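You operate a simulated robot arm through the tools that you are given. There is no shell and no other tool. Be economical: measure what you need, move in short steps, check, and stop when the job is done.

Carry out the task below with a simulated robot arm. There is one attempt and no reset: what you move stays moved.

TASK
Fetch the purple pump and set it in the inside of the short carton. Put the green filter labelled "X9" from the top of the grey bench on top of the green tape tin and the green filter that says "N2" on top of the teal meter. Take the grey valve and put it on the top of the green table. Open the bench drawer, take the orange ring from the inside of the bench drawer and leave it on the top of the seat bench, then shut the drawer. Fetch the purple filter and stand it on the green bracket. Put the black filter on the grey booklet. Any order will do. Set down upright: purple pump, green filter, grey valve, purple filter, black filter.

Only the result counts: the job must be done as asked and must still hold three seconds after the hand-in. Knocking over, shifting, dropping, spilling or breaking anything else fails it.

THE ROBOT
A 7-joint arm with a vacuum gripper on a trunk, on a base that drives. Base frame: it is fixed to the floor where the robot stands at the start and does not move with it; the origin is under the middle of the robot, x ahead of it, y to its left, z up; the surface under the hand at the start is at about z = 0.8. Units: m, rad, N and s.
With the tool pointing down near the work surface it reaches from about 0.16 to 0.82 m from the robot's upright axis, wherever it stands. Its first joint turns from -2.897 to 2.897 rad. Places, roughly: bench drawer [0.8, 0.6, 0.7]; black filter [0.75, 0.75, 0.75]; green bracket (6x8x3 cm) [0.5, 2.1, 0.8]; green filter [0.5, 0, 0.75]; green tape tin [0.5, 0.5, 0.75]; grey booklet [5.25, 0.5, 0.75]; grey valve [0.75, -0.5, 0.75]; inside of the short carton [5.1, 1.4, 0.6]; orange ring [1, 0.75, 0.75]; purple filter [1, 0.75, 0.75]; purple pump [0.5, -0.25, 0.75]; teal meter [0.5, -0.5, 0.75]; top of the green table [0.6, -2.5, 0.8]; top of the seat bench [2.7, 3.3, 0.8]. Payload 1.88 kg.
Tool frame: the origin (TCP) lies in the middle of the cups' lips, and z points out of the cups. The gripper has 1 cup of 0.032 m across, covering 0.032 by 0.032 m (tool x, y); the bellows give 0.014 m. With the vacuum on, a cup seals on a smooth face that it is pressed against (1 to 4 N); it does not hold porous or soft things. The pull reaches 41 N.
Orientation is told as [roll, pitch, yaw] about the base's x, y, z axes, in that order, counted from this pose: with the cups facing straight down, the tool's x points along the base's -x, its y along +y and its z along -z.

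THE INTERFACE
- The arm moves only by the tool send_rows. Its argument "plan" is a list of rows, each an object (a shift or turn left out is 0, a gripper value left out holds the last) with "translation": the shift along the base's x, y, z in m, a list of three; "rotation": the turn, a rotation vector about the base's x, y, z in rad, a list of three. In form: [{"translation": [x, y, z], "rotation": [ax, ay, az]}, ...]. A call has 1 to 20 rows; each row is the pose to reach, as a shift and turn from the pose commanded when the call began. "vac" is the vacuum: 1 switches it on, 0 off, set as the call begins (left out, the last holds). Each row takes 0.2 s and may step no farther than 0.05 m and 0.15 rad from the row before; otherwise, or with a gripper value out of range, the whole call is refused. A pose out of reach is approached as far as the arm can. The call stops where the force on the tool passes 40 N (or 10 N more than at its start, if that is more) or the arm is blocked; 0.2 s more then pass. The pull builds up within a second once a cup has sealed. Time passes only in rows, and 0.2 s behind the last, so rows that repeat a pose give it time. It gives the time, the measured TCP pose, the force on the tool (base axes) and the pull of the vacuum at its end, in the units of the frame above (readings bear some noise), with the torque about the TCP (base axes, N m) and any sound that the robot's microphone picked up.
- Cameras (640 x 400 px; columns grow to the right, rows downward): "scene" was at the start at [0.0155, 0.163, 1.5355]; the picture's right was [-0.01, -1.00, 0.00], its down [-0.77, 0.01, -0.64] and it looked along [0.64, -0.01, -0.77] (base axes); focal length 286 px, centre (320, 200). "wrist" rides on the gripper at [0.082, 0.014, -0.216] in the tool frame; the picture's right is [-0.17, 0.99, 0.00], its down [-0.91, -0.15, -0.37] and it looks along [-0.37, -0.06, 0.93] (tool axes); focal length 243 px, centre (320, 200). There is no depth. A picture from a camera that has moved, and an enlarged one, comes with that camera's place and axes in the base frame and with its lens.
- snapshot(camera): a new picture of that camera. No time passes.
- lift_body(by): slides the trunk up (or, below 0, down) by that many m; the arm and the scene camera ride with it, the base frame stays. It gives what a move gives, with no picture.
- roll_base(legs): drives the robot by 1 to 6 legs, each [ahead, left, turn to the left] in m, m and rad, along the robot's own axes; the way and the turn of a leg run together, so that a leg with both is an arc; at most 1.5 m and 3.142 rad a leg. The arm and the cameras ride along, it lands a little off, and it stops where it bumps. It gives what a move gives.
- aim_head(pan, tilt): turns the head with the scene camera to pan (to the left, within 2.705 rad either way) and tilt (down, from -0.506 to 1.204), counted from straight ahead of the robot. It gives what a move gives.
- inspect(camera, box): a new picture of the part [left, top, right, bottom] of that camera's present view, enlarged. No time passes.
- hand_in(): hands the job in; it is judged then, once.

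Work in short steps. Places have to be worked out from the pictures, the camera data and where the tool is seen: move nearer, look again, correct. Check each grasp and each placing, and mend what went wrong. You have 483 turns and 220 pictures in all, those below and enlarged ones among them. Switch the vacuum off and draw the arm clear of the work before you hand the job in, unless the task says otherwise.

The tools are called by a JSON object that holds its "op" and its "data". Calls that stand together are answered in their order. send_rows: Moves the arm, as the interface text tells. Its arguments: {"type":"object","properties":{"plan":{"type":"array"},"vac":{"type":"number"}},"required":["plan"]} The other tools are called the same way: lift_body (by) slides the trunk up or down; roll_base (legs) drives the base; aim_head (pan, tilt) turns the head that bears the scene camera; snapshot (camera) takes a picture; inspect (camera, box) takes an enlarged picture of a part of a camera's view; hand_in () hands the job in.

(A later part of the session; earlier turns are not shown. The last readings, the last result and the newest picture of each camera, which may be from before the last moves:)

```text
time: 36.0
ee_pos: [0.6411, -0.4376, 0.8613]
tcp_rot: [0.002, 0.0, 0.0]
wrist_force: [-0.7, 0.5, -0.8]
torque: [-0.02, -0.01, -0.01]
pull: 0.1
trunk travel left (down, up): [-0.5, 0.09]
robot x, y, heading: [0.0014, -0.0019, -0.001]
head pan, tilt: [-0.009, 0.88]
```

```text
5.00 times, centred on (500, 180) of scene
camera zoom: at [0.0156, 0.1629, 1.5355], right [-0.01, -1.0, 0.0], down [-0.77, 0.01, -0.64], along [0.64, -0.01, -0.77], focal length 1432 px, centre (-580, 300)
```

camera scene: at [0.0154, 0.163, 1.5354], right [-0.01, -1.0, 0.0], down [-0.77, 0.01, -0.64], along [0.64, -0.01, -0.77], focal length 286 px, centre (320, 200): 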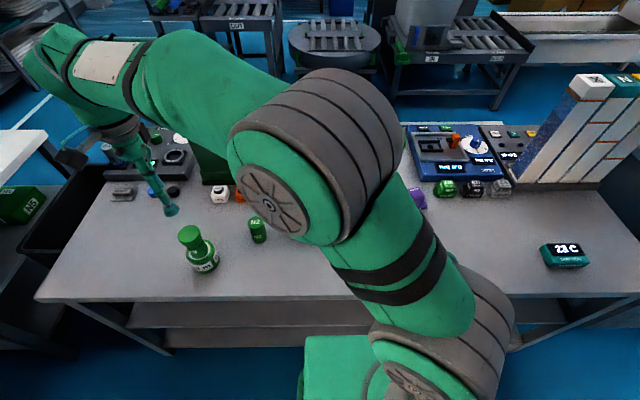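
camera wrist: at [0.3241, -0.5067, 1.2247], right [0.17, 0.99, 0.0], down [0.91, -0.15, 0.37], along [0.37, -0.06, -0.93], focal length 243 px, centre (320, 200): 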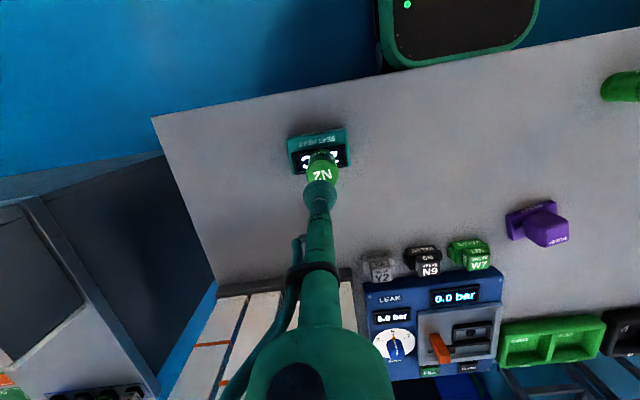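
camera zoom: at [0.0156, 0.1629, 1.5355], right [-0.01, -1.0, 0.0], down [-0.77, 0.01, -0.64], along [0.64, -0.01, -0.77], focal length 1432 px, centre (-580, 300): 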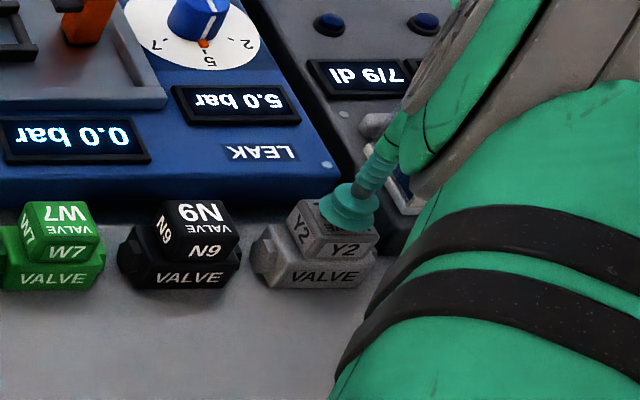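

The face is lower than thought (~0.852). I nudge +2.5 mm x, -1.5 mm y and lower further.

{"op": "send_rows", "data": {"plan": [{"translation": [0.0025, -0.0015, -0.003]}, {"translation": [0.0025, -0.0015, -0.006]}, {"translation": [0.0025, -0.0015, -0.009]}, {"translation": [0.0025, -0.0015, -0.011]}, {"translation": [0.0025, -0.0015, -0.011]}]}}

{"op": "inspect", "data": {"camera": "wrist", "box": [270, 150, 370, 230]}}

```text
time: 37.2
ee_pos: [0.6418, -0.4398, 0.8524]
tcp_rot: [-0.002, -0.003, 0.0]
wrist_force: [-1.0, 1.4, 4.6]
torque: [0.01, 0.0, 0.04]
pull: 40.9
trunk travel left (down, up): [-0.5, 0.09]
robot x, y, heading: [-0.0004, 0.0036, 0.0]
head pan, tilt: [-0.009, 0.88]
```

```text
5.00 times, centred on (320, 190) of wrist
camera zoom: at [0.5609, -0.4259, 1.0676], right [0.17, 0.99, 0.0], down [0.91, -0.15, 0.38], along [0.37, -0.06, -0.93], focal length 1213 px, centre (320, 250)
```

zoom: 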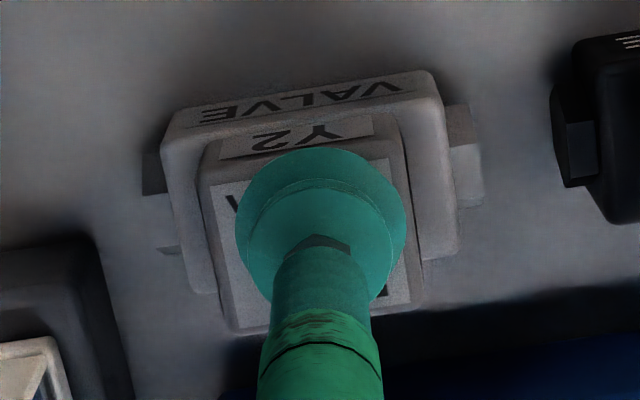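

Sealed on the valve. I lift and draw it in toward the robot, then look to the right for the green table.

{"op": "send_rows", "data": {"plan": [{"translation": [0, 0, 0.01]}, {"translation": [0, 0, 0.04]}, {"translation": [0, 0, 0.08]}, {"translation": [0, 0, 0.12]}, {"translation": [0, 0, 0.16]}, {"translation": [-0.04, 0.02, 0.18]}, {"translation": [-0.08, 0.04, 0.19]}, {"translation": [-0.12, 0.06, 0.2]}, {"translation": [-0.16, 0.09, 0.2]}, {"translation": [-0.2, 0.12, 0.2]}, {"translation": [-0.24, 0.15, 0.2]}, {"translation": [-0.24, 0.15, 0.2]}]}}

{"op": "aim_head", "data": {"pan": -1.35, "tilt": 0.5}}

{"op": "snapshot", "data": {"camera": "scene"}}

{"op": "snapshot", "data": {"camera": "wrist"}}

```text
time: 39.8
ee_pos: [0.4018, -0.2883, 1.0513]
tcp_rot: [-0.001, 0.0, -0.001]
wrist_force: [-0.4, 0.4, -2.7]
torque: [-0.03, -0.03, 0.02]
pull: 41.0
trunk travel left (down, up): [-0.5, 0.09]
robot x, y, heading: [0.0041, 0.0011, 0.003]
head pan, tilt: [-0.009, 0.88]
```

```text
time: 41.3
ee_pos: [0.4038, -0.2879, 1.0506]
tcp_rot: [0.0, 0.001, -0.001]
wrist_force: [1.5, -0.4, -1.2]
torque: [-0.01, -0.01, 0.0]
pull: 41.1
trunk travel left (down, up): [-0.5, 0.09]
robot x, y, heading: [0.0029, 0.0004, 0.0]
head pan, tilt: [-1.349, 0.499]
```

```text
180 pictures are left
camera scene: at [-0.0411, 0.075, 1.5678], right [-0.98, -0.22, 0.0], down [-0.11, 0.47, -0.88], along [0.19, -0.86, -0.48], focal length 286 px, centre (320, 200)
```

scene: 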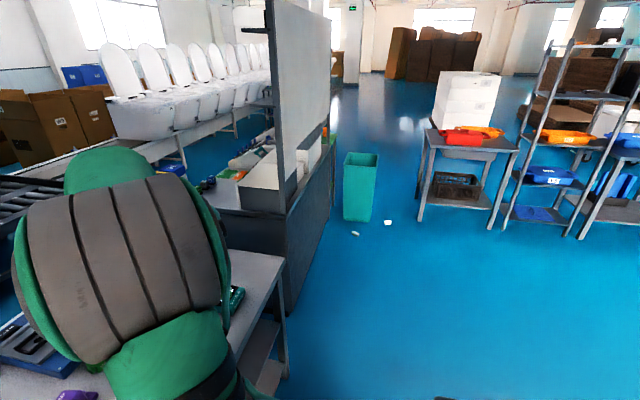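

```text
179 pictures are left
camera wrist: at [0.3216, -0.2747, 1.2664], right [0.17, 0.99, 0.0], down [0.91, -0.15, 0.37], along [0.37, -0.06, -0.93], focal length 243 px, centre (320, 200)
```

wrist: 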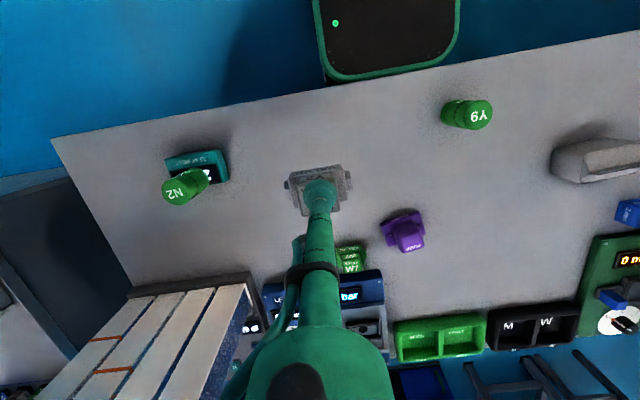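

The valve hangs well. The green table seems to lie behind a partitioned bench to the right; I back off, turn right and look again.

{"op": "roll_base", "data": {"legs": [[-0.5, 0, 0], [0, 0, -1.57]]}}

{"op": "aim_head", "data": {"pan": 0.0, "tilt": 0.4}}

{"op": "snapshot", "data": {"camera": "scene"}}

```text
time: 48.0
ee_pos: [-0.7863, -0.4076, 1.0512]
tcp_rot: [-0.001, 0.001, -1.559]
wrist_force: [-1.4, 0.2, -1.5]
torque: [0.03, 0.0, -0.02]
pull: 40.8
trunk travel left (down, up): [-0.5, 0.09]
robot x, y, heading: [-0.5023, -0.0005, -1.56]
head pan, tilt: [-1.349, 0.499]
```

```text
time: 49.5
ee_pos: [-0.7868, -0.4079, 1.0498]
tcp_rot: [0.002, 0.0, -1.56]
wrist_force: [0.8, -0.1, -1.6]
torque: [-0.02, -0.02, -0.01]
pull: 40.4
trunk travel left (down, up): [-0.5, 0.09]
robot x, y, heading: [-0.4996, -0.0028, -1.559]
head pan, tilt: [0.0, 0.4]
```

```text
178 pictures are left
camera scene: at [-0.3387, -0.0319, 1.5769], right [-1.0, -0.01, 0.0], down [0.0, 0.39, -0.92], along [0.01, -0.92, -0.39], focal length 286 px, centre (320, 200)
```

scene: 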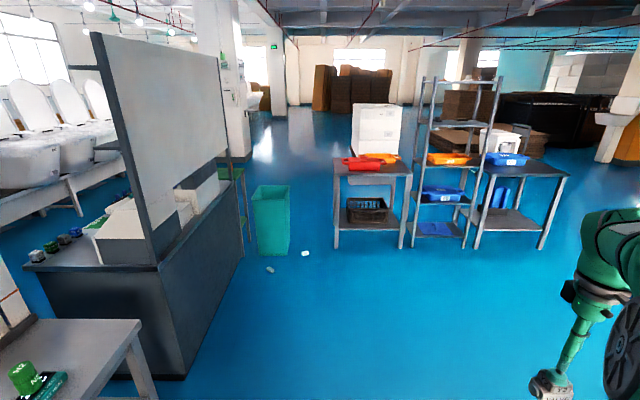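

A green surface is behind the partition with a bin before it. I drive ahead 1.5 m and look left.

{"op": "roll_base", "data": {"legs": [[1.5, 0, 0], [0.3, 0, 0]]}}

{"op": "aim_head", "data": {"pan": 0.8, "tilt": 0.5}}

{"op": "snapshot", "data": {"camera": "scene"}}

```text
time: 58.6
ee_pos: [-0.7949, -2.1889, 1.0515]
tcp_rot: [0.0, 0.0, -1.577]
wrist_force: [0.2, 0.2, -0.5]
torque: [0.0, 0.03, 0.01]
pull: 41.1
trunk travel left (down, up): [-0.5, 0.09]
robot x, y, heading: [-0.5057, -1.789, -1.58]
head pan, tilt: [0.0, 0.4]
```

```text
time: 59.7
ee_pos: [-0.7957, -2.1887, 1.0505]
tcp_rot: [0.0, 0.002, -1.577]
wrist_force: [-0.9, -0.8, -2.2]
torque: [-0.01, -0.01, -0.02]
pull: 40.3
trunk travel left (down, up): [-0.5, 0.09]
robot x, y, heading: [-0.5025, -1.7838, -1.578]
head pan, tilt: [0.799, 0.499]
```

```text
177 pictures are left
camera scene: at [-0.2765, -1.7923, 1.5678], right [-0.7, -0.71, 0.0], down [-0.34, 0.34, -0.88], along [0.62, -0.62, -0.48], focal length 286 px, centre (320, 200)
```

scene: 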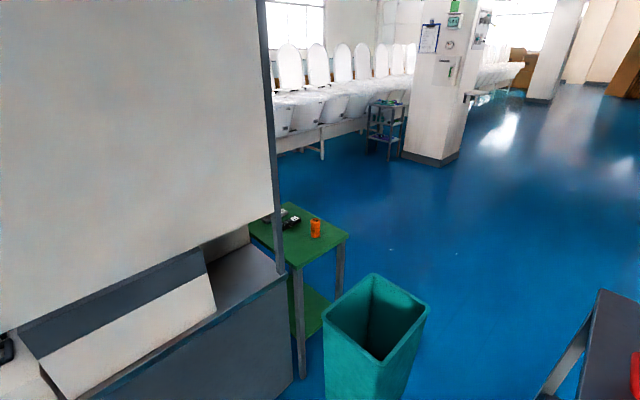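

The green table spans about x 0.39–0.81, y -2.34…-2.65, with an orange and a dark item on it; a bin stands before it. I swing the arm left and look down at the floor route.

{"op": "send_rows", "data": {"plan": [{"translation": [0.05, 0, 0]}, {"translation": [0.1, 0, 0]}, {"translation": [0.15, 0, 0]}, {"translation": [0.2, 0, 0]}, {"translation": [0.25, 0, 0]}, {"translation": [0.3, 0, 0]}, {"translation": [0.35, 0, 0]}, {"translation": [0.4, 0, 0]}, {"translation": [0.45, 0, 0]}, {"translation": [0.5, 0, 0]}, {"translation": [0.55, 0, 0]}]}}

{"op": "aim_head", "data": {"pan": 0.1, "tilt": 0.75}}

{"op": "snapshot", "data": {"camera": "scene"}}

```text
time: 62.1
ee_pos: [-0.2478, -2.1879, 1.0499]
tcp_rot: [0.0, 0.0, -1.579]
wrist_force: [0.2, -0.7, -1.8]
torque: [-0.04, -0.02, 0.02]
pull: 41.1
trunk travel left (down, up): [-0.5, 0.09]
robot x, y, heading: [-0.5035, -1.7892, -1.579]
head pan, tilt: [0.799, 0.499]
```

```text
time: 63.2
ee_pos: [-0.2483, -2.1902, 1.0513]
tcp_rot: [-0.001, -0.001, -1.578]
wrist_force: [-0.1, 0.2, -1.0]
torque: [0.01, -0.01, 0.0]
pull: 40.3
trunk travel left (down, up): [-0.5, 0.09]
robot x, y, heading: [-0.5044, -1.7877, -1.578]
head pan, tilt: [0.099, 0.75]
```

```text
176 pictures are left
camera scene: at [-0.3334, -1.8108, 1.5459], right [-1.0, -0.09, 0.0], down [-0.06, 0.68, -0.73], along [0.07, -0.73, -0.68], focal length 286 px, centre (320, 200)
```

scene: 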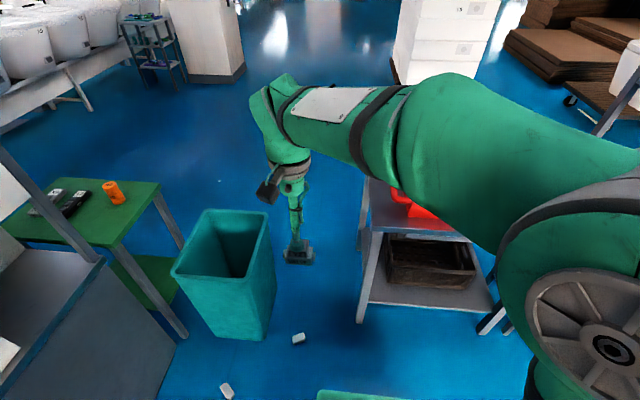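

The passage between bin and table is narrow and two white bits lie on the floor at about (-0.16,-2.40) and (0.14,-2.14). I stop short of them at about (-0.26,-2.08), from where the table's near side is in reach.

{"op": "roll_base", "data": {"legs": [[0, 0.244, 0], [0.29, 0, 0]]}}

{"op": "aim_head", "data": {"pan": 0.75, "tilt": 0.85}}

{"op": "snapshot", "data": {"camera": "scene"}}

{"op": "snapshot", "data": {"camera": "wrist"}}

```text
time: 66.6
ee_pos: [-0.005, -2.4806, 1.0514]
tcp_rot: [-0.001, 0.0, -1.578]
wrist_force: [-0.5, -0.1, -1.5]
torque: [-0.04, -0.05, -0.01]
pull: 40.6
trunk travel left (down, up): [-0.5, 0.09]
robot x, y, heading: [-0.2589, -2.0734, -1.58]
head pan, tilt: [0.099, 0.75]
```

```text
time: 67.6
ee_pos: [-0.0042, -2.4807, 1.0507]
tcp_rot: [0.001, -0.001, -1.581]
wrist_force: [-0.9, 0.5, -0.4]
torque: [-0.01, 0.0, -0.01]
pull: 40.5
trunk travel left (down, up): [-0.5, 0.09]
robot x, y, heading: [-0.2613, -2.0787, -1.588]
head pan, tilt: [0.75, 0.85]
```

```text
175 pictures are left
camera scene: at [-0.0449, -2.077, 1.5378], right [-0.74, -0.67, 0.0], down [-0.51, 0.55, -0.66], along [0.45, -0.49, -0.75], focal length 286 px, centre (320, 200)
```

scene: 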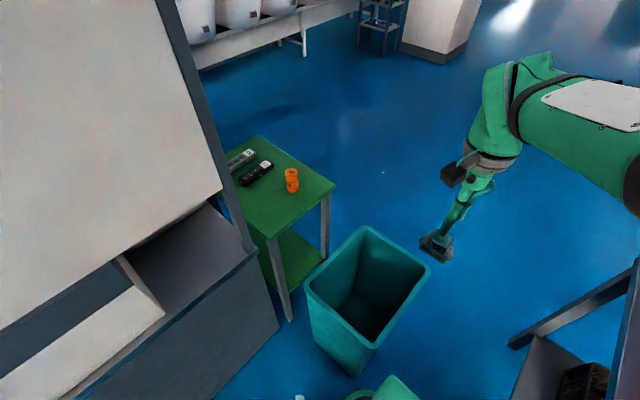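

```text
174 pictures are left
camera wrist: at [0.01, -2.3991, 1.2665], right [0.98, -0.18, 0.0], down [-0.16, -0.91, 0.37], along [-0.07, -0.37, -0.93], focal length 243 px, centre (320, 200)
```

wrist: 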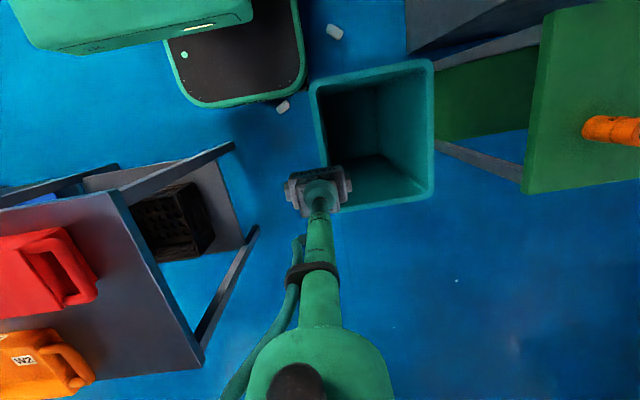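

I'm too tight to the bin here; I back 4 cm and shift 7 cm left.

{"op": "roll_base", "data": {"legs": [[-0.04, 0, 0], [0, 0.07, 0]]}}

{"op": "send_rows", "data": {"plan": [{"translation": [0.05, 0.0, 0]}, {"translation": [0.1, 0.0, 0]}, {"translation": [0.15, 0.0, 0]}, {"translation": [0.2, 0.0, 0]}, {"translation": [0.25, 0, 0]}, {"translation": [0.25, 0, 0]}]}}

{"op": "snapshot", "data": {"camera": "scene"}}

{"op": "snapshot", "data": {"camera": "wrist"}}

```text
time: 69.1
ee_pos: [0.0663, -2.4404, 1.0506]
tcp_rot: [0.001, -0.003, -1.582]
wrist_force: [-1.3, -0.3, -0.9]
torque: [0.04, 0.0, 0.0]
pull: 40.5
trunk travel left (down, up): [-0.5, 0.09]
robot x, y, heading: [-0.1949, -2.0386, -1.58]
head pan, tilt: [0.75, 0.85]
```

```text
time: 70.5
ee_pos: [0.314, -2.4424, 1.051]
tcp_rot: [0.001, 0.001, -1.581]
wrist_force: [-0.1, -0.5, -1.6]
torque: [0.0, 0.05, -0.01]
pull: 40.5
trunk travel left (down, up): [-0.5, 0.09]
robot x, y, heading: [-0.1886, -2.0373, -1.578]
head pan, tilt: [0.75, 0.85]
```

```text
173 pictures are left
camera scene: at [0.0257, -2.0376, 1.5377], right [-0.74, -0.67, 0.0], down [-0.51, 0.55, -0.66], along [0.45, -0.49, -0.75], focal length 286 px, centre (320, 200)
```

scene: 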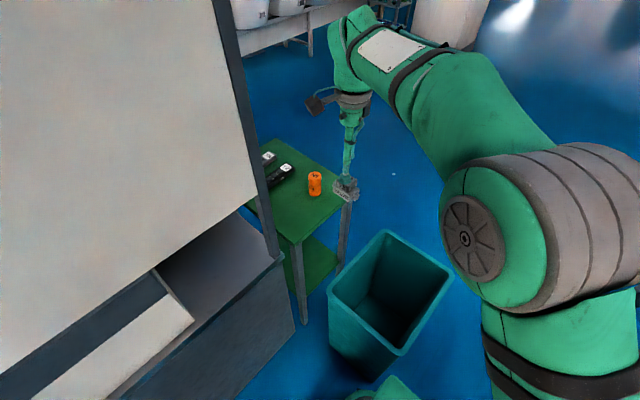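

```text
172 pictures are left
camera wrist: at [0.3295, -2.3607, 1.2664], right [0.98, -0.18, 0.0], down [-0.16, -0.91, 0.37], along [-0.07, -0.37, -0.93], focal length 243 px, centre (320, 200)
```

wrist: 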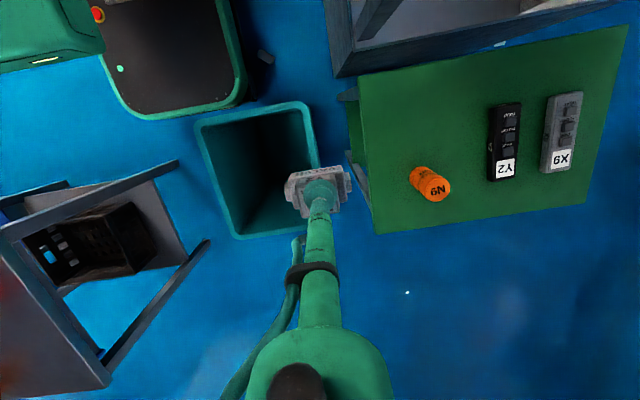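

Valve spot chosen at about [0.46, -2.43], clear of the N9 filter. To keep the wrist camera off the partition I yaw the tool by +1.5 rad first.

{"op": "send_rows", "data": {"plan": [{"rotation": [0, 0, 0.14]}, {"rotation": [0, 0, 0.28]}, {"rotation": [0, 0, 0.42]}, {"rotation": [0, 0, 0.56]}, {"rotation": [0, 0, 0.7]}, {"rotation": [0, 0, 0.84]}, {"rotation": [0, 0, 0.98]}, {"rotation": [0, 0, 1.12]}, {"rotation": [0, 0, 1.26]}, {"rotation": [0, 0, 1.4]}, {"rotation": [0, 0, 1.54]}, {"rotation": [0, 0, 1.57], "translation": [0.02, 0, 0]}, {"rotation": [0, 0, 1.57], "translation": [0.06, 0.0, 0]}, {"rotation": [0, 0, 1.57], "translation": [0.1, 0.005, -0.03]}, {"rotation": [0, 0, 1.57], "translation": [0.14, 0.01, -0.07]}, {"rotation": [0, 0, 1.57], "translation": [0.15, 0.012, -0.11]}, {"rotation": [0, 0, 1.57], "translation": [0.15, 0.012, -0.15]}, {"rotation": [0, 0, 1.57], "translation": [0.15, 0.012, -0.18]}, {"rotation": [0, 0, 1.57], "translation": [0.15, 0.012, -0.18]}]}}

{"op": "snapshot", "data": {"camera": "wrist"}}

{"op": "snapshot", "data": {"camera": "scene"}}

```text
refused: row 14 steps farther than a row can; nothing moved
```

```text
171 pictures are left
camera wrist: at [0.3295, -2.3607, 1.2664], right [0.98, -0.18, 0.0], down [-0.16, -0.91, 0.37], along [-0.07, -0.37, -0.93], focal length 243 px, centre (320, 200)
```

wrist: 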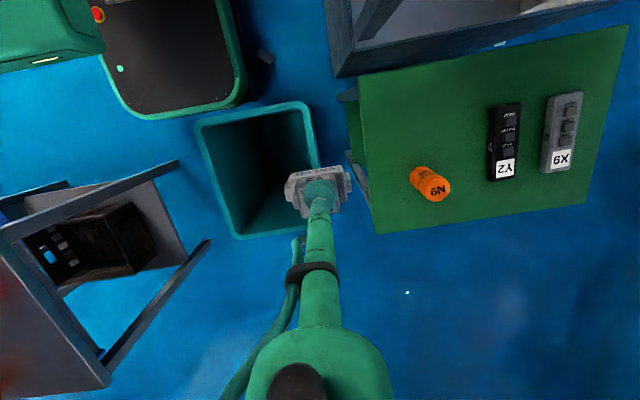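

```text
170 pictures are left
camera scene: at [0.0257, -2.0376, 1.5377], right [-0.74, -0.67, 0.0], down [-0.51, 0.55, -0.66], along [0.45, -0.49, -0.75], focal length 286 px, centre (320, 200)
```

scene: 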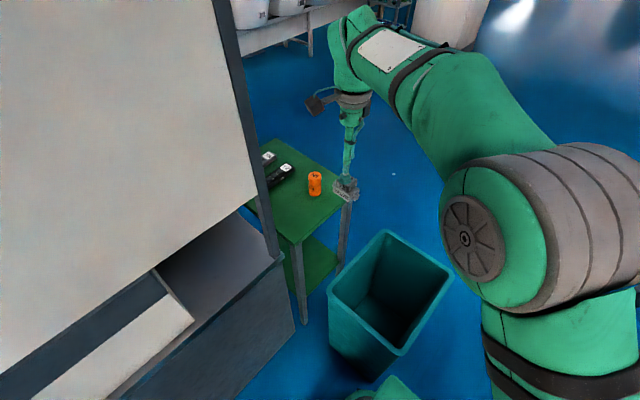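

Resend with smaller steps, snapping only afterwards.

{"op": "send_rows", "data": {"plan": [{"rotation": [0, 0, 0.14]}, {"rotation": [0, 0, 0.28]}, {"rotation": [0, 0, 0.42]}, {"rotation": [0, 0, 0.56]}, {"rotation": [0, 0, 0.7]}, {"rotation": [0, 0, 0.84]}, {"rotation": [0, 0, 0.98]}, {"rotation": [0, 0, 1.12]}, {"rotation": [0, 0, 1.26]}, {"rotation": [0, 0, 1.4]}, {"rotation": [0, 0, 1.54]}, {"rotation": [0, 0, 1.57], "translation": [0.02, 0, 0]}, {"rotation": [0, 0, 1.57], "translation": [0.06, 0.0, -0.01]}, {"rotation": [0, 0, 1.57], "translation": [0.1, 0.005, -0.03]}, {"rotation": [0, 0, 1.57], "translation": [0.125, 0.01, -0.06]}, {"rotation": [0, 0, 1.57], "translation": [0.145, 0.012, -0.1]}, {"rotation": [0, 0, 1.57], "translation": [0.147, 0.012, -0.14]}, {"rotation": [0, 0, 1.57], "translation": [0.147, 0.012, -0.17]}, {"rotation": [0, 0, 1.57], "translation": [0.147, 0.012, -0.17]}]}}

```text
time: 74.5
ee_pos: [0.4627, -2.4296, 0.8809]
tcp_rot: [0.001, 0.001, -0.011]
wrist_force: [-0.7, 0.1, -2.1]
torque: [0.04, 0.02, 0.01]
pull: 40.4
trunk travel left (down, up): [-0.5, 0.09]
robot x, y, heading: [-0.188, -2.0346, -1.58]
head pan, tilt: [0.75, 0.85]
```

{"op": "snapshot", "data": {"camera": "wrist"}}

{"op": "snapshot", "data": {"camera": "scene"}}

```text
169 pictures are left
camera wrist: at [0.3804, -2.4149, 1.0967], right [0.18, 0.98, 0.0], down [0.91, -0.16, 0.37], along [0.37, -0.07, -0.93], focal length 243 px, centre (320, 200)
```

wrist: 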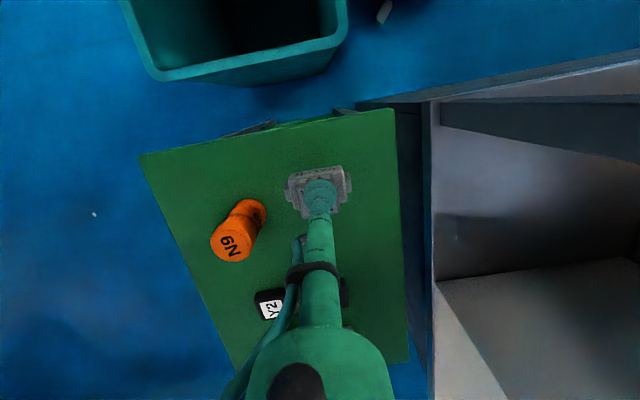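

```text
168 pictures are left
camera scene: at [0.0255, -2.0377, 1.5378], right [-0.74, -0.67, 0.0], down [-0.51, 0.55, -0.66], along [0.45, -0.49, -0.75], focal length 286 px, centre (320, 200)
```

scene: 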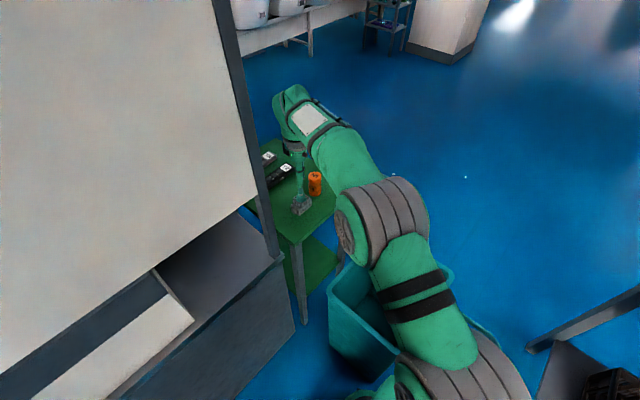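

Well placed with clearance. I lower stepwise to contact.

{"op": "send_rows", "data": {"plan": [{"translation": [0, 0, -0.012]}, {"translation": [0, 0, -0.022]}, {"translation": [0, 0, -0.03]}, {"translation": [0, 0, -0.036]}, {"translation": [0, 0, -0.042]}, {"translation": [0, 0, -0.048]}, {"translation": [0, 0, -0.054]}, {"translation": [0, 0, -0.06]}, {"translation": [0, 0, -0.066]}]}}

```text
time: 76.0
ee_pos: [0.4666, -2.43, 0.837]
tcp_rot: [-0.006, -0.014, -0.011]
wrist_force: [2.4, -0.8, 7.8]
torque: [0.09, -0.02, -0.09]
pull: 40.0
trunk travel left (down, up): [-0.5, 0.09]
robot x, y, heading: [-0.1922, -2.0387, -1.58]
head pan, tilt: [0.75, 0.85]
stopped in row 7: the force on the tool passed its limit at 42 N (the readings are from after the stop); the commanded pose is now the measured one
```

Contact with the table at 0.837. I release and rise.

{"op": "send_rows", "data": {"plan": [{"translation": [0, 0, 0]}, {"translation": [0, 0, 0]}, {"translation": [0, 0, 0.005]}, {"translation": [0, 0, 0.03]}, {"translation": [0, 0, 0.07]}, {"translation": [0, 0, 0.12]}], "vac": 0}}

{"op": "snapshot", "data": {"camera": "wrist"}}

```text
time: 77.4
ee_pos: [0.4635, -2.4297, 0.9548]
tcp_rot: [-0.004, -0.006, -0.009]
wrist_force: [-0.5, 0.7, 0.1]
torque: [0.0, 0.01, 0.0]
pull: 0.1
trunk travel left (down, up): [-0.5, 0.09]
robot x, y, heading: [-0.1912, -2.0378, -1.58]
head pan, tilt: [0.75, 0.85]
```

```text
167 pictures are left
camera wrist: at [0.3807, -2.4151, 1.1697], right [0.18, 0.98, 0.0], down [0.91, -0.16, 0.38], along [0.37, -0.07, -0.93], focal length 243 px, centre (320, 200)
```

wrist: 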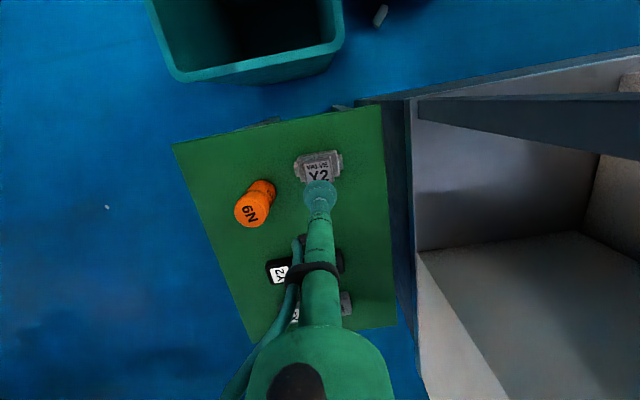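

Valve stands on the green table. I retract the arm and yaw the tool back.

{"op": "send_rows", "data": {"plan": [{"translation": [-0.03, 0, 0.03], "rotation": [0.003, 0.005, -0.1]}, {"translation": [-0.07, 0, 0.05], "rotation": [0.003, 0.005, -0.24]}, {"translation": [-0.11, 0, 0.07], "rotation": [0.003, 0.005, -0.38]}, {"translation": [-0.15, 0, 0.08], "rotation": [0.003, 0.005, -0.52]}, {"translation": [-0.19, 0, 0.09], "rotation": [0.003, 0.005, -0.66]}, {"translation": [-0.23, 0, 0.09], "rotation": [0.003, 0.005, -0.8]}, {"translation": [-0.27, 0, 0.09], "rotation": [0.003, 0.005, -0.94]}, {"translation": [-0.31, 0, 0.09], "rotation": [0.003, 0.005, -1.08]}, {"translation": [-0.35, 0, 0.09], "rotation": [0.003, 0.005, -1.22]}, {"translation": [-0.39, 0, 0.09], "rotation": [0.003, 0.005, -1.36]}, {"translation": [-0.43, 0, 0.09], "rotation": [0.003, 0.005, -1.5]}, {"translation": [-0.47, 0, 0.09], "rotation": [0.003, 0.005, -1.57]}, {"translation": [-0.51, 0, 0.09], "rotation": [0.003, 0.005, -1.57]}, {"translation": [-0.55, 0, 0.09], "rotation": [0.003, 0.005, -1.57]}]}}

{"op": "roll_base", "data": {"legs": [[0, -0.3, 0], [-1.5, 0, 0], [-0.53, 0, 0], [0, 0, 1.58]]}}

{"op": "aim_head", "data": {"pan": 0.2, "tilt": 0.7}}

{"op": "snapshot", "data": {"camera": "scene"}}

```text
time: 80.4
ee_pos: [-0.0843, -2.429, 1.0438]
tcp_rot: [-0.006, -0.003, -1.582]
wrist_force: [0.0, 0.3, 0.1]
torque: [0.01, 0.0, 0.01]
pull: 0.0
trunk travel left (down, up): [-0.5, 0.09]
robot x, y, heading: [-0.1912, -2.0373, -1.58]
head pan, tilt: [0.75, 0.85]
```

```text
time: 96.0
ee_pos: [-0.071, 0.099, 1.0442]
tcp_rot: [-0.006, -0.001, -0.002]
wrist_force: [-0.1, 0.4, 0.4]
torque: [0.03, 0.02, 0.01]
pull: 0.1
trunk travel left (down, up): [-0.5, 0.09]
robot x, y, heading: [-0.4642, -0.0094, 0.002]
head pan, tilt: [0.75, 0.85]
```

```text
time: 97.0
ee_pos: [-0.0706, 0.0985, 1.0449]
tcp_rot: [-0.006, -0.002, -0.003]
wrist_force: [-0.1, -0.5, 0.1]
torque: [0.0, -0.02, -0.01]
pull: 0.0
trunk travel left (down, up): [-0.5, 0.09]
robot x, y, heading: [-0.4641, -0.0137, 0.0]
head pan, tilt: [0.201, 0.7]
```

```text
166 pictures are left
camera scene: at [-0.4397, 0.1686, 1.5501], right [0.2, -0.98, 0.0], down [-0.63, -0.13, -0.76], along [0.75, 0.15, -0.64], focal length 286 px, centre (320, 200)
```

scene: 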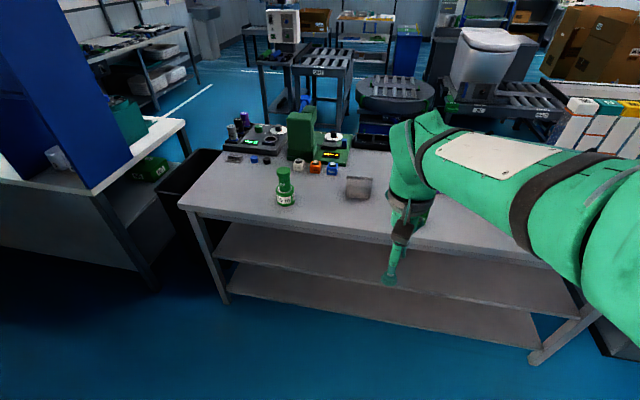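

Back at the bench front. I see no drawer on this side; I look left to survey the bracket and the way around the bench.

{"op": "aim_head", "data": {"pan": 1.1, "tilt": 0.5}}

{"op": "snapshot", "data": {"camera": "scene"}}

{"op": "aim_head", "data": {"pan": 0.25, "tilt": 0.35}}

{"op": "snapshot", "data": {"camera": "scene"}}

```text
time: 98.2
ee_pos: [-0.0715, 0.098, 1.0432]
tcp_rot: [-0.005, -0.002, -0.002]
wrist_force: [-0.1, 0.3, 0.9]
torque: [-0.01, 0.01, 0.0]
pull: 0.1
trunk travel left (down, up): [-0.5, 0.09]
robot x, y, heading: [-0.4649, -0.0096, -0.003]
head pan, tilt: [1.1, 0.499]
```

```text
165 pictures are left
camera scene: at [-0.4815, 0.2327, 1.5678], right [0.89, -0.46, 0.0], down [-0.22, -0.43, -0.88], along [0.4, 0.78, -0.48], focal length 286 px, centre (320, 200)
```

scene: 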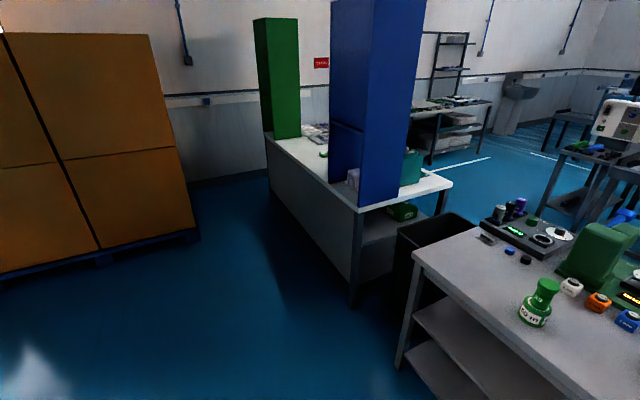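

```text
time: 99.4
ee_pos: [-0.0717, 0.0973, 1.045]
tcp_rot: [-0.007, -0.002, -0.001]
wrist_force: [-0.4, 0.4, -0.1]
torque: [0.02, 0.01, -0.03]
pull: 0.0
trunk travel left (down, up): [-0.5, 0.09]
robot x, y, heading: [-0.4608, -0.0104, -0.003]
head pan, tilt: [0.25, 0.351]
```

```text
164 pictures are left
camera scene: at [-0.4327, 0.1747, 1.5815], right [0.25, -0.97, 0.0], down [-0.33, -0.08, -0.94], along [0.91, 0.23, -0.34], focal length 286 px, centre (320, 200)
```

scene: 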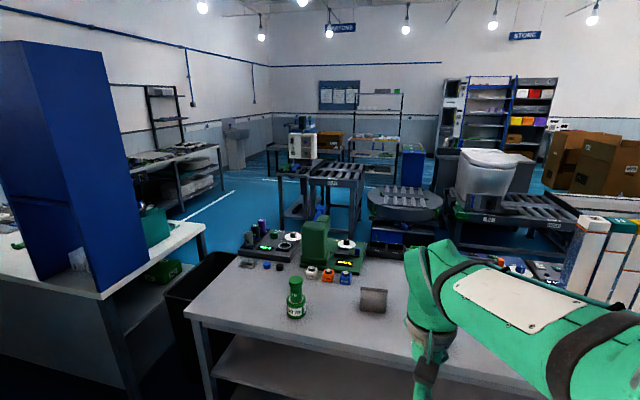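

The left-hand table (bracket) is y 1.3–2.9; the drawer must open on the bench's far side, reached around that table. I take the pump first (about [0.59, -0.14, 0.845]) from here since it must travel that way; drive back up to the bench.

{"op": "roll_base", "data": {"legs": [[0.46, 0, 0]]}}

{"op": "aim_head", "data": {"pan": -0.1, "tilt": 0.88}}

```text
time: 102.1
ee_pos: [0.3822, 0.0975, 1.0437]
tcp_rot: [-0.007, -0.001, -0.002]
wrist_force: [-0.1, -0.2, 0.0]
torque: [0.0, 0.02, 0.01]
pull: 0.1
trunk travel left (down, up): [-0.5, 0.09]
robot x, y, heading: [-0.0075, -0.0128, -0.0]
head pan, tilt: [0.25, 0.351]
```

```text
time: 103.0
ee_pos: [0.383, 0.0968, 1.0437]
tcp_rot: [-0.005, -0.002, -0.003]
wrist_force: [-0.6, 0.9, -0.1]
torque: [0.0, 0.01, -0.03]
pull: 0.1
trunk travel left (down, up): [-0.5, 0.09]
robot x, y, heading: [-0.009, -0.0165, -0.004]
head pan, tilt: [-0.099, 0.88]
```

I move the tool to near the pump, correcting the small tilt, and look.

{"op": "send_rows", "data": {"plan": [{"translation": [0.03, -0.04, 0], "rotation": [0.006, 0.001, 0]}, {"translation": [0.06, -0.08, 0], "rotation": [0.006, 0.001, 0]}, {"translation": [0.09, -0.12, 0], "rotation": [0.006, 0.001, 0]}, {"translation": [0.12, -0.15, -0.01], "rotation": [0.006, 0.001, 0]}, {"translation": [0.15, -0.18, -0.03], "rotation": [0.006, 0.001, 0]}, {"translation": [0.18, -0.2, -0.06], "rotation": [0.006, 0.001, 0]}, {"translation": [0.2, -0.22, -0.09], "rotation": [0.006, 0.001, 0]}, {"translation": [0.207, -0.235, -0.12], "rotation": [0.006, 0.001, 0]}, {"translation": [0.207, -0.235, -0.12], "rotation": [0.006, 0.001, 0]}]}}

{"op": "inspect", "data": {"camera": "wrist", "box": [240, 120, 400, 240]}}

{"op": "inspect", "data": {"camera": "scene", "box": [330, 130, 490, 250]}}

```text
time: 105.0
ee_pos: [0.592, -0.1386, 0.9228]
tcp_rot: [-0.001, -0.001, 0.0]
wrist_force: [0.0, 0.0, -0.3]
torque: [0.03, 0.03, 0.0]
pull: 0.2
trunk travel left (down, up): [-0.5, 0.09]
robot x, y, heading: [-0.007, -0.0124, -0.006]
head pan, tilt: [-0.099, 0.88]
```

```text
3.33 times, centred on (320, 180) of wrist
camera zoom: at [0.5089, -0.1253, 1.1387], right [0.17, 0.99, 0.0], down [0.91, -0.16, 0.38], along [0.37, -0.06, -0.93], focal length 809 px, centre (320, 267)
```

zoom: 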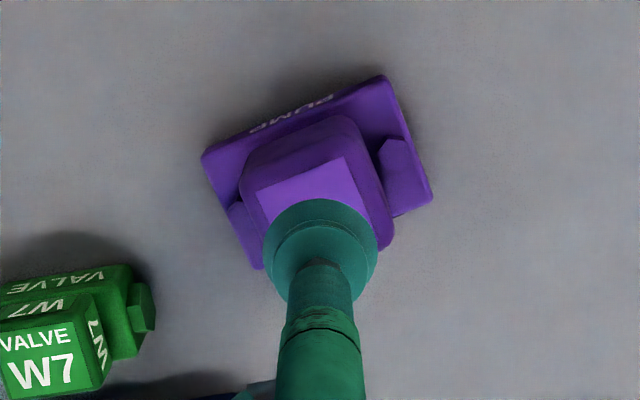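

```text
3.33 times, centred on (410, 190) of scene
camera zoom: at [0.0082, 0.143, 1.5355], right [-0.1, -0.99, 0.0], down [-0.77, 0.08, -0.64], along [0.63, -0.06, -0.77], focal length 955 px, centre (20, 233)
```

zoom: 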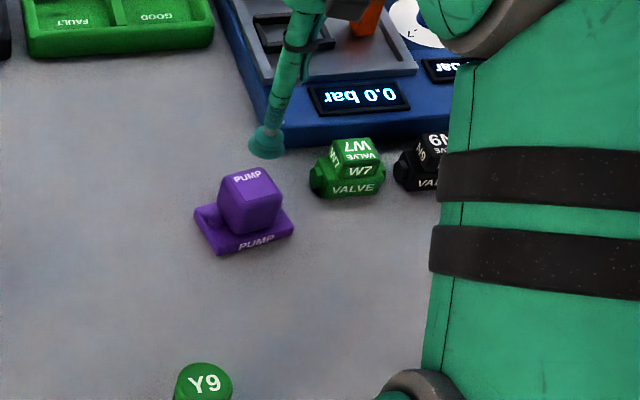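

Top face centre is at about [0.596, -0.141, ~0.86]. I lower to 0.877 and check alignment.

{"op": "send_rows", "data": {"plan": [{"translation": [0.003, -0.002, -0.02]}, {"translation": [0.003, -0.002, -0.046]}, {"translation": [0.003, -0.002, -0.046]}], "vac": 1}}

{"op": "inspect", "data": {"camera": "wrist", "box": [270, 150, 370, 230]}}

```text
time: 105.8
ee_pos: [0.5945, -0.141, 0.8773]
tcp_rot: [0.0, -0.003, -0.002]
wrist_force: [0.7, 0.9, 0.4]
torque: [0.03, -0.05, -0.03]
pull: 0.1
trunk travel left (down, up): [-0.5, 0.09]
robot x, y, heading: [-0.0083, -0.0135, 0.002]
head pan, tilt: [-0.099, 0.88]
```

```text
5.00 times, centred on (320, 190) of wrist
camera zoom: at [0.5117, -0.1269, 1.0931], right [0.17, 0.99, 0.0], down [0.91, -0.16, 0.38], along [0.37, -0.06, -0.93], focal length 1213 px, centre (320, 250)
```

zoom: 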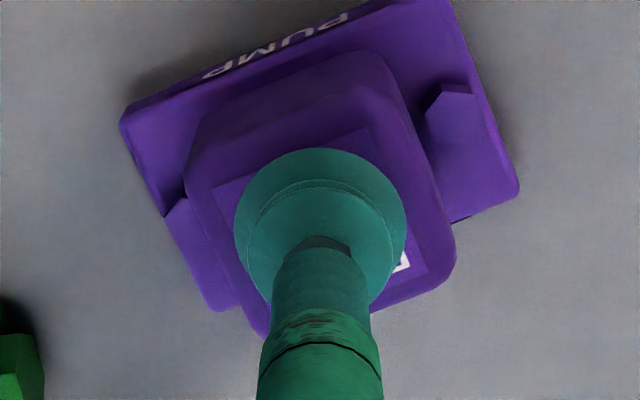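

Nearly aligned; a +3 mm x shift compensates the remaining descent. I lower to seal.

{"op": "send_rows", "data": {"plan": [{"translation": [0.003, 0, -0.006]}, {"translation": [0.003, 0, -0.012]}, {"translation": [0.003, 0, -0.016]}, {"translation": [0.003, 0, -0.02]}, {"translation": [0.003, 0, -0.024]}, {"translation": [0.003, 0, -0.024]}]}}

```text
time: 107.2
ee_pos: [0.5969, -0.1396, 0.8566]
tcp_rot: [0.0, -0.008, 0.0]
wrist_force: [-3.5, 0.4, 29.1]
torque: [0.06, 0.07, -0.23]
pull: 41.0
trunk travel left (down, up): [-0.5, 0.09]
robot x, y, heading: [-0.0044, -0.0133, 0.001]
head pan, tilt: [-0.099, 0.88]
```

Sealed on the pump. I lift and tuck it in front of the robot.

{"op": "send_rows", "data": {"plan": [{"translation": [0, 0, 0.01]}, {"translation": [0, 0, 0.04]}, {"translation": [0, 0, 0.08]}, {"translation": [0, 0, 0.12]}, {"translation": [-0.03, 0.02, 0.15]}, {"translation": [-0.06, 0.04, 0.18]}, {"translation": [-0.1, 0.06, 0.2]}, {"translation": [-0.14, 0.08, 0.21]}, {"translation": [-0.18, 0.1, 0.22]}, {"translation": [-0.22, 0.12, 0.22]}, {"translation": [-0.25, 0.14, 0.22]}, {"translation": [-0.25, 0.14, 0.22]}]}}

{"op": "inspect", "data": {"camera": "wrist", "box": [200, 100, 440, 280]}}

```text
time: 109.8
ee_pos: [0.345, -0.0004, 1.0733]
tcp_rot: [0.002, 0.0, -0.003]
wrist_force: [0.3, -0.4, -3.9]
torque: [0.03, -0.02, -0.02]
pull: 40.4
trunk travel left (down, up): [-0.5, 0.09]
robot x, y, heading: [-0.0092, -0.014, -0.004]
head pan, tilt: [-0.099, 0.88]
```

```text
2.22 times, centred on (320, 190) of wrist
camera zoom: at [0.2633, 0.0135, 1.2892], right [0.17, 0.99, 0.0], down [0.91, -0.16, 0.38], along [0.37, -0.06, -0.93], focal length 539 px, centre (320, 222)
```

zoom: 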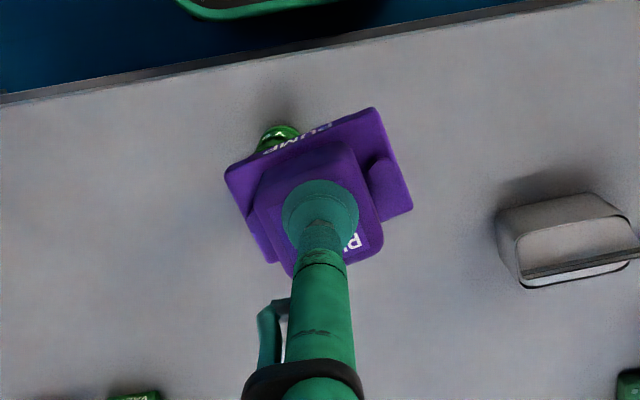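

Pump held. I back off, turn left and drive along the left table, then look.

{"op": "roll_base", "data": {"legs": [[-0.5, 0, 0], [0, 0, 1.57], [1.4, 0, 0], [0, -0.3, 0]]}}

{"op": "aim_head", "data": {"pan": -0.2, "tilt": 0.5}}

{"op": "snapshot", "data": {"camera": "scene"}}

```text
time: 124.8
ee_pos: [-0.2025, 1.741, 1.0731]
tcp_rot: [0.001, 0.0, 1.56]
wrist_force: [-0.5, 0.1, -3.7]
torque: [-0.04, 0.0, 0.02]
pull: 40.2
trunk travel left (down, up): [-0.5, 0.09]
robot x, y, heading: [-0.1918, 1.3886, 1.56]
head pan, tilt: [-0.099, 0.88]
```

```text
time: 125.7
ee_pos: [-0.203, 1.7414, 1.0726]
tcp_rot: [-0.001, -0.001, 1.561]
wrist_force: [0.6, 0.3, -3.5]
torque: [-0.01, 0.0, 0.03]
pull: 40.9
trunk travel left (down, up): [-0.5, 0.09]
robot x, y, heading: [-0.1948, 1.3877, 1.558]
head pan, tilt: [-0.201, 0.499]
```

```text
159 pictures are left
camera scene: at [-0.3393, 1.4187, 1.5677], right [0.98, -0.21, 0.0], down [-0.1, -0.47, -0.88], along [0.18, 0.86, -0.48], focal length 286 px, centre (320, 200)
```

scene: 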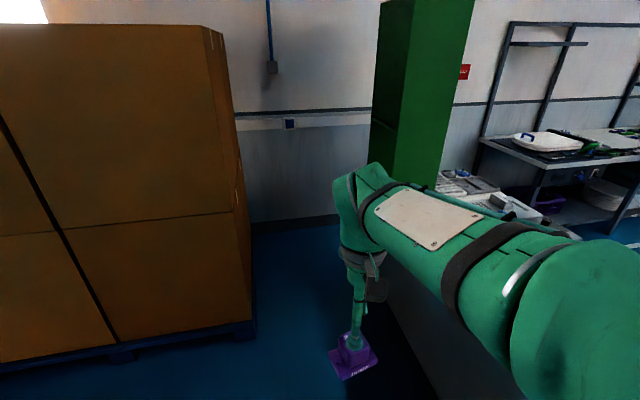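

Boxes right edge at x≈-0.5, wall at y≈3.85. I advance along the corridor, then look right at the table's far end.

{"op": "roll_base", "data": {"legs": [[0, -0.08, 0], [1.2, 0, 0]]}}

{"op": "aim_head", "data": {"pan": -0.9, "tilt": 0.6}}

{"op": "snapshot", "data": {"camera": "scene"}}

{"op": "aim_head", "data": {"pan": -2.5, "tilt": 1.1}}

{"op": "snapshot", "data": {"camera": "scene"}}

```text
time: 132.4
ee_pos: [-0.113, 2.9429, 1.0734]
tcp_rot: [0.0, 0.0, 1.564]
wrist_force: [-0.7, -0.4, -3.1]
torque: [0.0, -0.01, 0.01]
pull: 40.3
trunk travel left (down, up): [-0.5, 0.09]
robot x, y, heading: [-0.1006, 2.5896, 1.564]
head pan, tilt: [-0.201, 0.499]
```

```text
time: 133.5
ee_pos: [-0.1114, 2.9437, 1.0733]
tcp_rot: [0.001, -0.001, 1.564]
wrist_force: [0.7, -0.4, -4.1]
torque: [-0.04, 0.01, -0.02]
pull: 41.1
trunk travel left (down, up): [-0.5, 0.09]
robot x, y, heading: [-0.1025, 2.586, 1.566]
head pan, tilt: [-0.901, 0.6]
```

```text
158 pictures are left
camera scene: at [-0.1973, 2.5852, 1.5587], right [0.62, -0.79, 0.0], down [-0.45, -0.35, -0.83], along [0.65, 0.51, -0.56], focal length 286 px, centre (320, 200)
```

scene: 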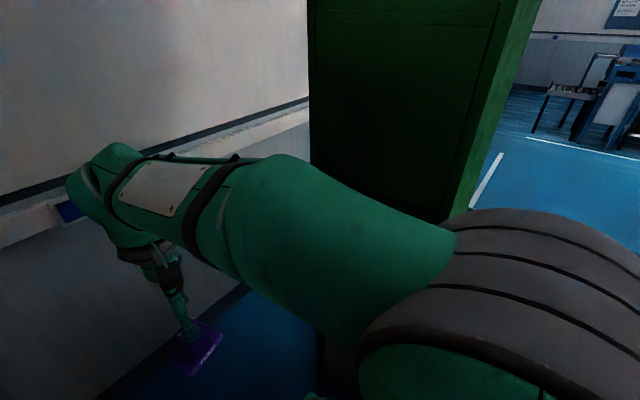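

```text
time: 135.2
ee_pos: [-0.1127, 2.9439, 1.0729]
tcp_rot: [0.0, -0.001, 1.565]
wrist_force: [-0.3, -0.1, -3.4]
torque: [-0.02, 0.01, -0.01]
pull: 40.6
trunk travel left (down, up): [-0.5, 0.09]
robot x, y, heading: [-0.102, 2.5907, 1.567]
head pan, tilt: [-2.499, 1.1]
```

```text
157 pictures are left
camera scene: at [-0.2295, 2.48, 1.5201], right [-0.8, -0.59, 0.0], down [-0.53, 0.72, -0.45], along [0.27, -0.37, -0.89], focal length 286 px, centre (320, 200)
```

scene: 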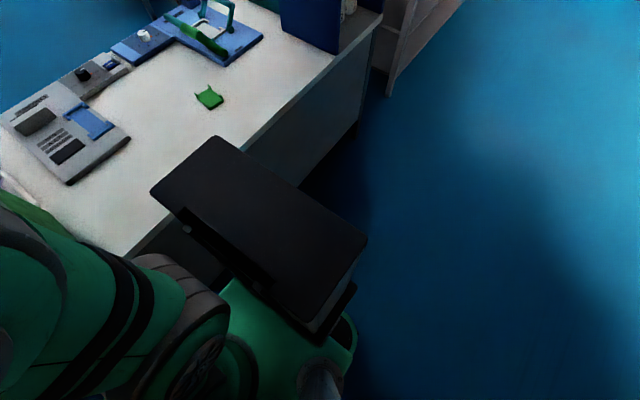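

The green bracket is visible at about [0.516, 2.10]. I pull the pump in a little, go to y≈3.28, turn right and look along the gap by the wall.

{"op": "send_rows", "data": {"plan": [{"translation": [0, -0.04, 0]}, {"translation": [0, -0.07, 0]}, {"translation": [0, -0.07, 0]}]}}

{"op": "roll_base", "data": {"legs": [[0.68, 0, 0], [0, 0, -1.57]]}}

{"op": "aim_head", "data": {"pan": -0.2, "tilt": 0.5}}

{"op": "snapshot", "data": {"camera": "scene"}}

```text
time: 136.0
ee_pos: [-0.111, 2.8727, 1.0737]
tcp_rot: [0.0, 0.004, 1.561]
wrist_force: [0.3, 0.1, -3.4]
torque: [0.0, 0.01, 0.0]
pull: 40.7
trunk travel left (down, up): [-0.5, 0.09]
robot x, y, heading: [-0.0993, 2.5916, 1.567]
head pan, tilt: [-2.499, 1.1]
```

```text
time: 143.6
ee_pos: [0.1864, 3.2687, 1.0731]
tcp_rot: [0.0, 0.002, -0.019]
wrist_force: [0.0, 0.2, -3.8]
torque: [-0.01, 0.04, -0.01]
pull: 40.9
trunk travel left (down, up): [-0.5, 0.09]
robot x, y, heading: [-0.1024, 3.26, -0.017]
head pan, tilt: [-2.499, 1.1]
```

```text
time: 145.7
ee_pos: [0.1864, 3.2674, 1.0724]
tcp_rot: [0.001, 0.002, -0.02]
wrist_force: [-0.5, 0.9, -4.2]
torque: [0.01, -0.02, 0.04]
pull: 40.6
trunk travel left (down, up): [-0.5, 0.09]
robot x, y, heading: [-0.0983, 3.2598, -0.016]
head pan, tilt: [-0.201, 0.499]
```

```text
156 pictures are left
camera scene: at [-0.0665, 3.4057, 1.5678], right [-0.22, -0.98, 0.0], down [-0.47, 0.1, -0.88], along [0.86, -0.19, -0.48], focal length 286 px, centre (320, 200)
```

scene: 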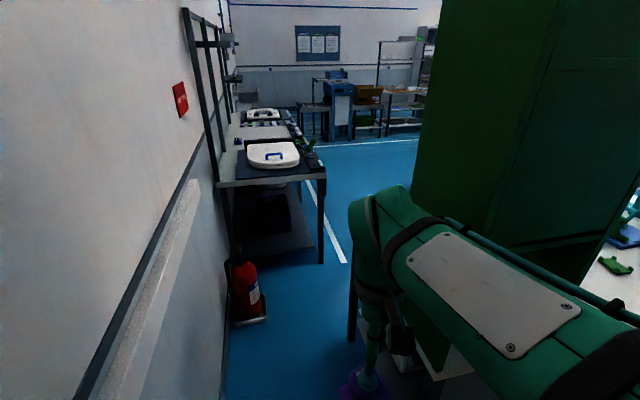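

The gap by the wall has a fire extinguisher; I zoom to measure it and the table's end leg.

{"op": "inspect", "data": {"camera": "scene", "box": [200, 220, 440, 400]}}

{"op": "snapshot", "data": {"camera": "wrist"}}

```text
2.22 times, centred on (320, 310) of scene
camera zoom: at [-0.0665, 3.4057, 1.5678], right [-0.22, -0.98, 0.0], down [-0.47, 0.1, -0.88], along [0.86, -0.19, -0.48], focal length 636 px, centre (320, -44)
```

zoom: 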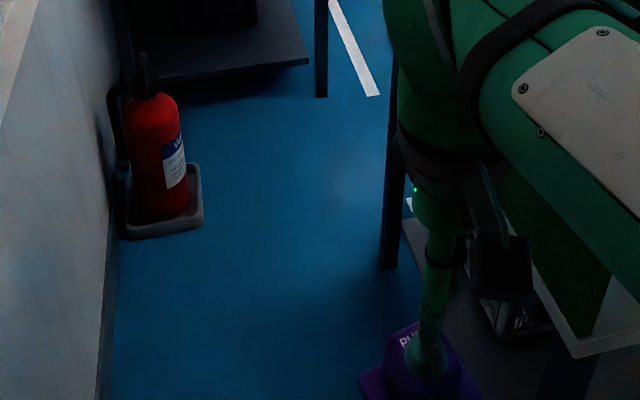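

```text
154 pictures are left
camera wrist: at [0.1049, 3.2827, 1.2889], right [0.19, 0.98, 0.0], down [0.91, -0.17, 0.37], along [0.36, -0.07, -0.93], focal length 243 px, centre (320, 200)
```

wrist: 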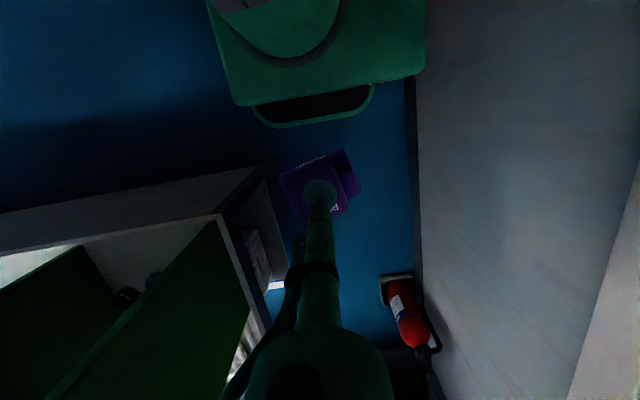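

The gap (about 0.5 m between table leg and extinguisher tray) is too tight for the 0.48 m base. The far side must be reached by the south route, around the shelf row. I go back the way I came.

{"op": "roll_base", "data": {"legs": [[0, 0, 1.58], [-1.5, 0, 0], [0, 0.2, 0], [-1.5, 0, 0], [0, 0, 1.57]]}}

{"op": "aim_head", "data": {"pan": 0.3, "tilt": 0.4}}

{"op": "snapshot", "data": {"camera": "scene"}}

```text
time: 169.1
ee_pos: [-0.6386, 0.2472, 1.0735]
tcp_rot: [0.0, 0.004, 3.102]
wrist_force: [-0.2, 0.7, -2.5]
torque: [-0.01, -0.04, -0.03]
pull: 41.3
trunk travel left (down, up): [-0.5, 0.09]
robot x, y, heading: [-0.3531, 0.2509, 3.11]
head pan, tilt: [-0.201, 0.499]
```

```text
time: 170.0
ee_pos: [-0.638, 0.2475, 1.0715]
tcp_rot: [-0.001, 0.003, 3.105]
wrist_force: [0.3, 0.2, -4.0]
torque: [-0.01, -0.03, -0.03]
pull: 40.6
trunk travel left (down, up): [-0.5, 0.09]
robot x, y, heading: [-0.3564, 0.2503, 3.106]
head pan, tilt: [0.3, 0.4]
```

```text
153 pictures are left
camera scene: at [-0.3915, 0.0588, 1.577], right [-0.26, 0.97, 0.0], down [0.38, 0.1, -0.92], along [-0.89, -0.24, -0.39], focal length 286 px, centre (320, 200)
```

scene: 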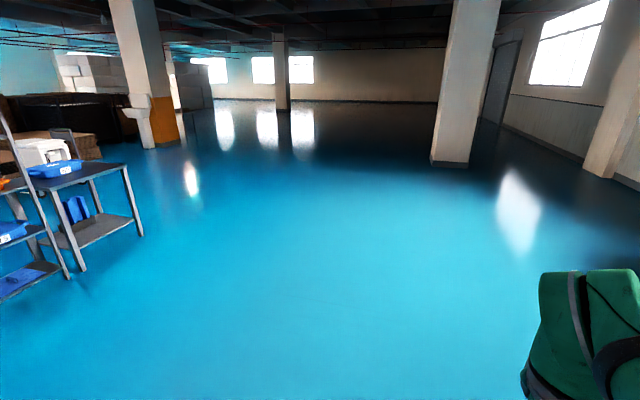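

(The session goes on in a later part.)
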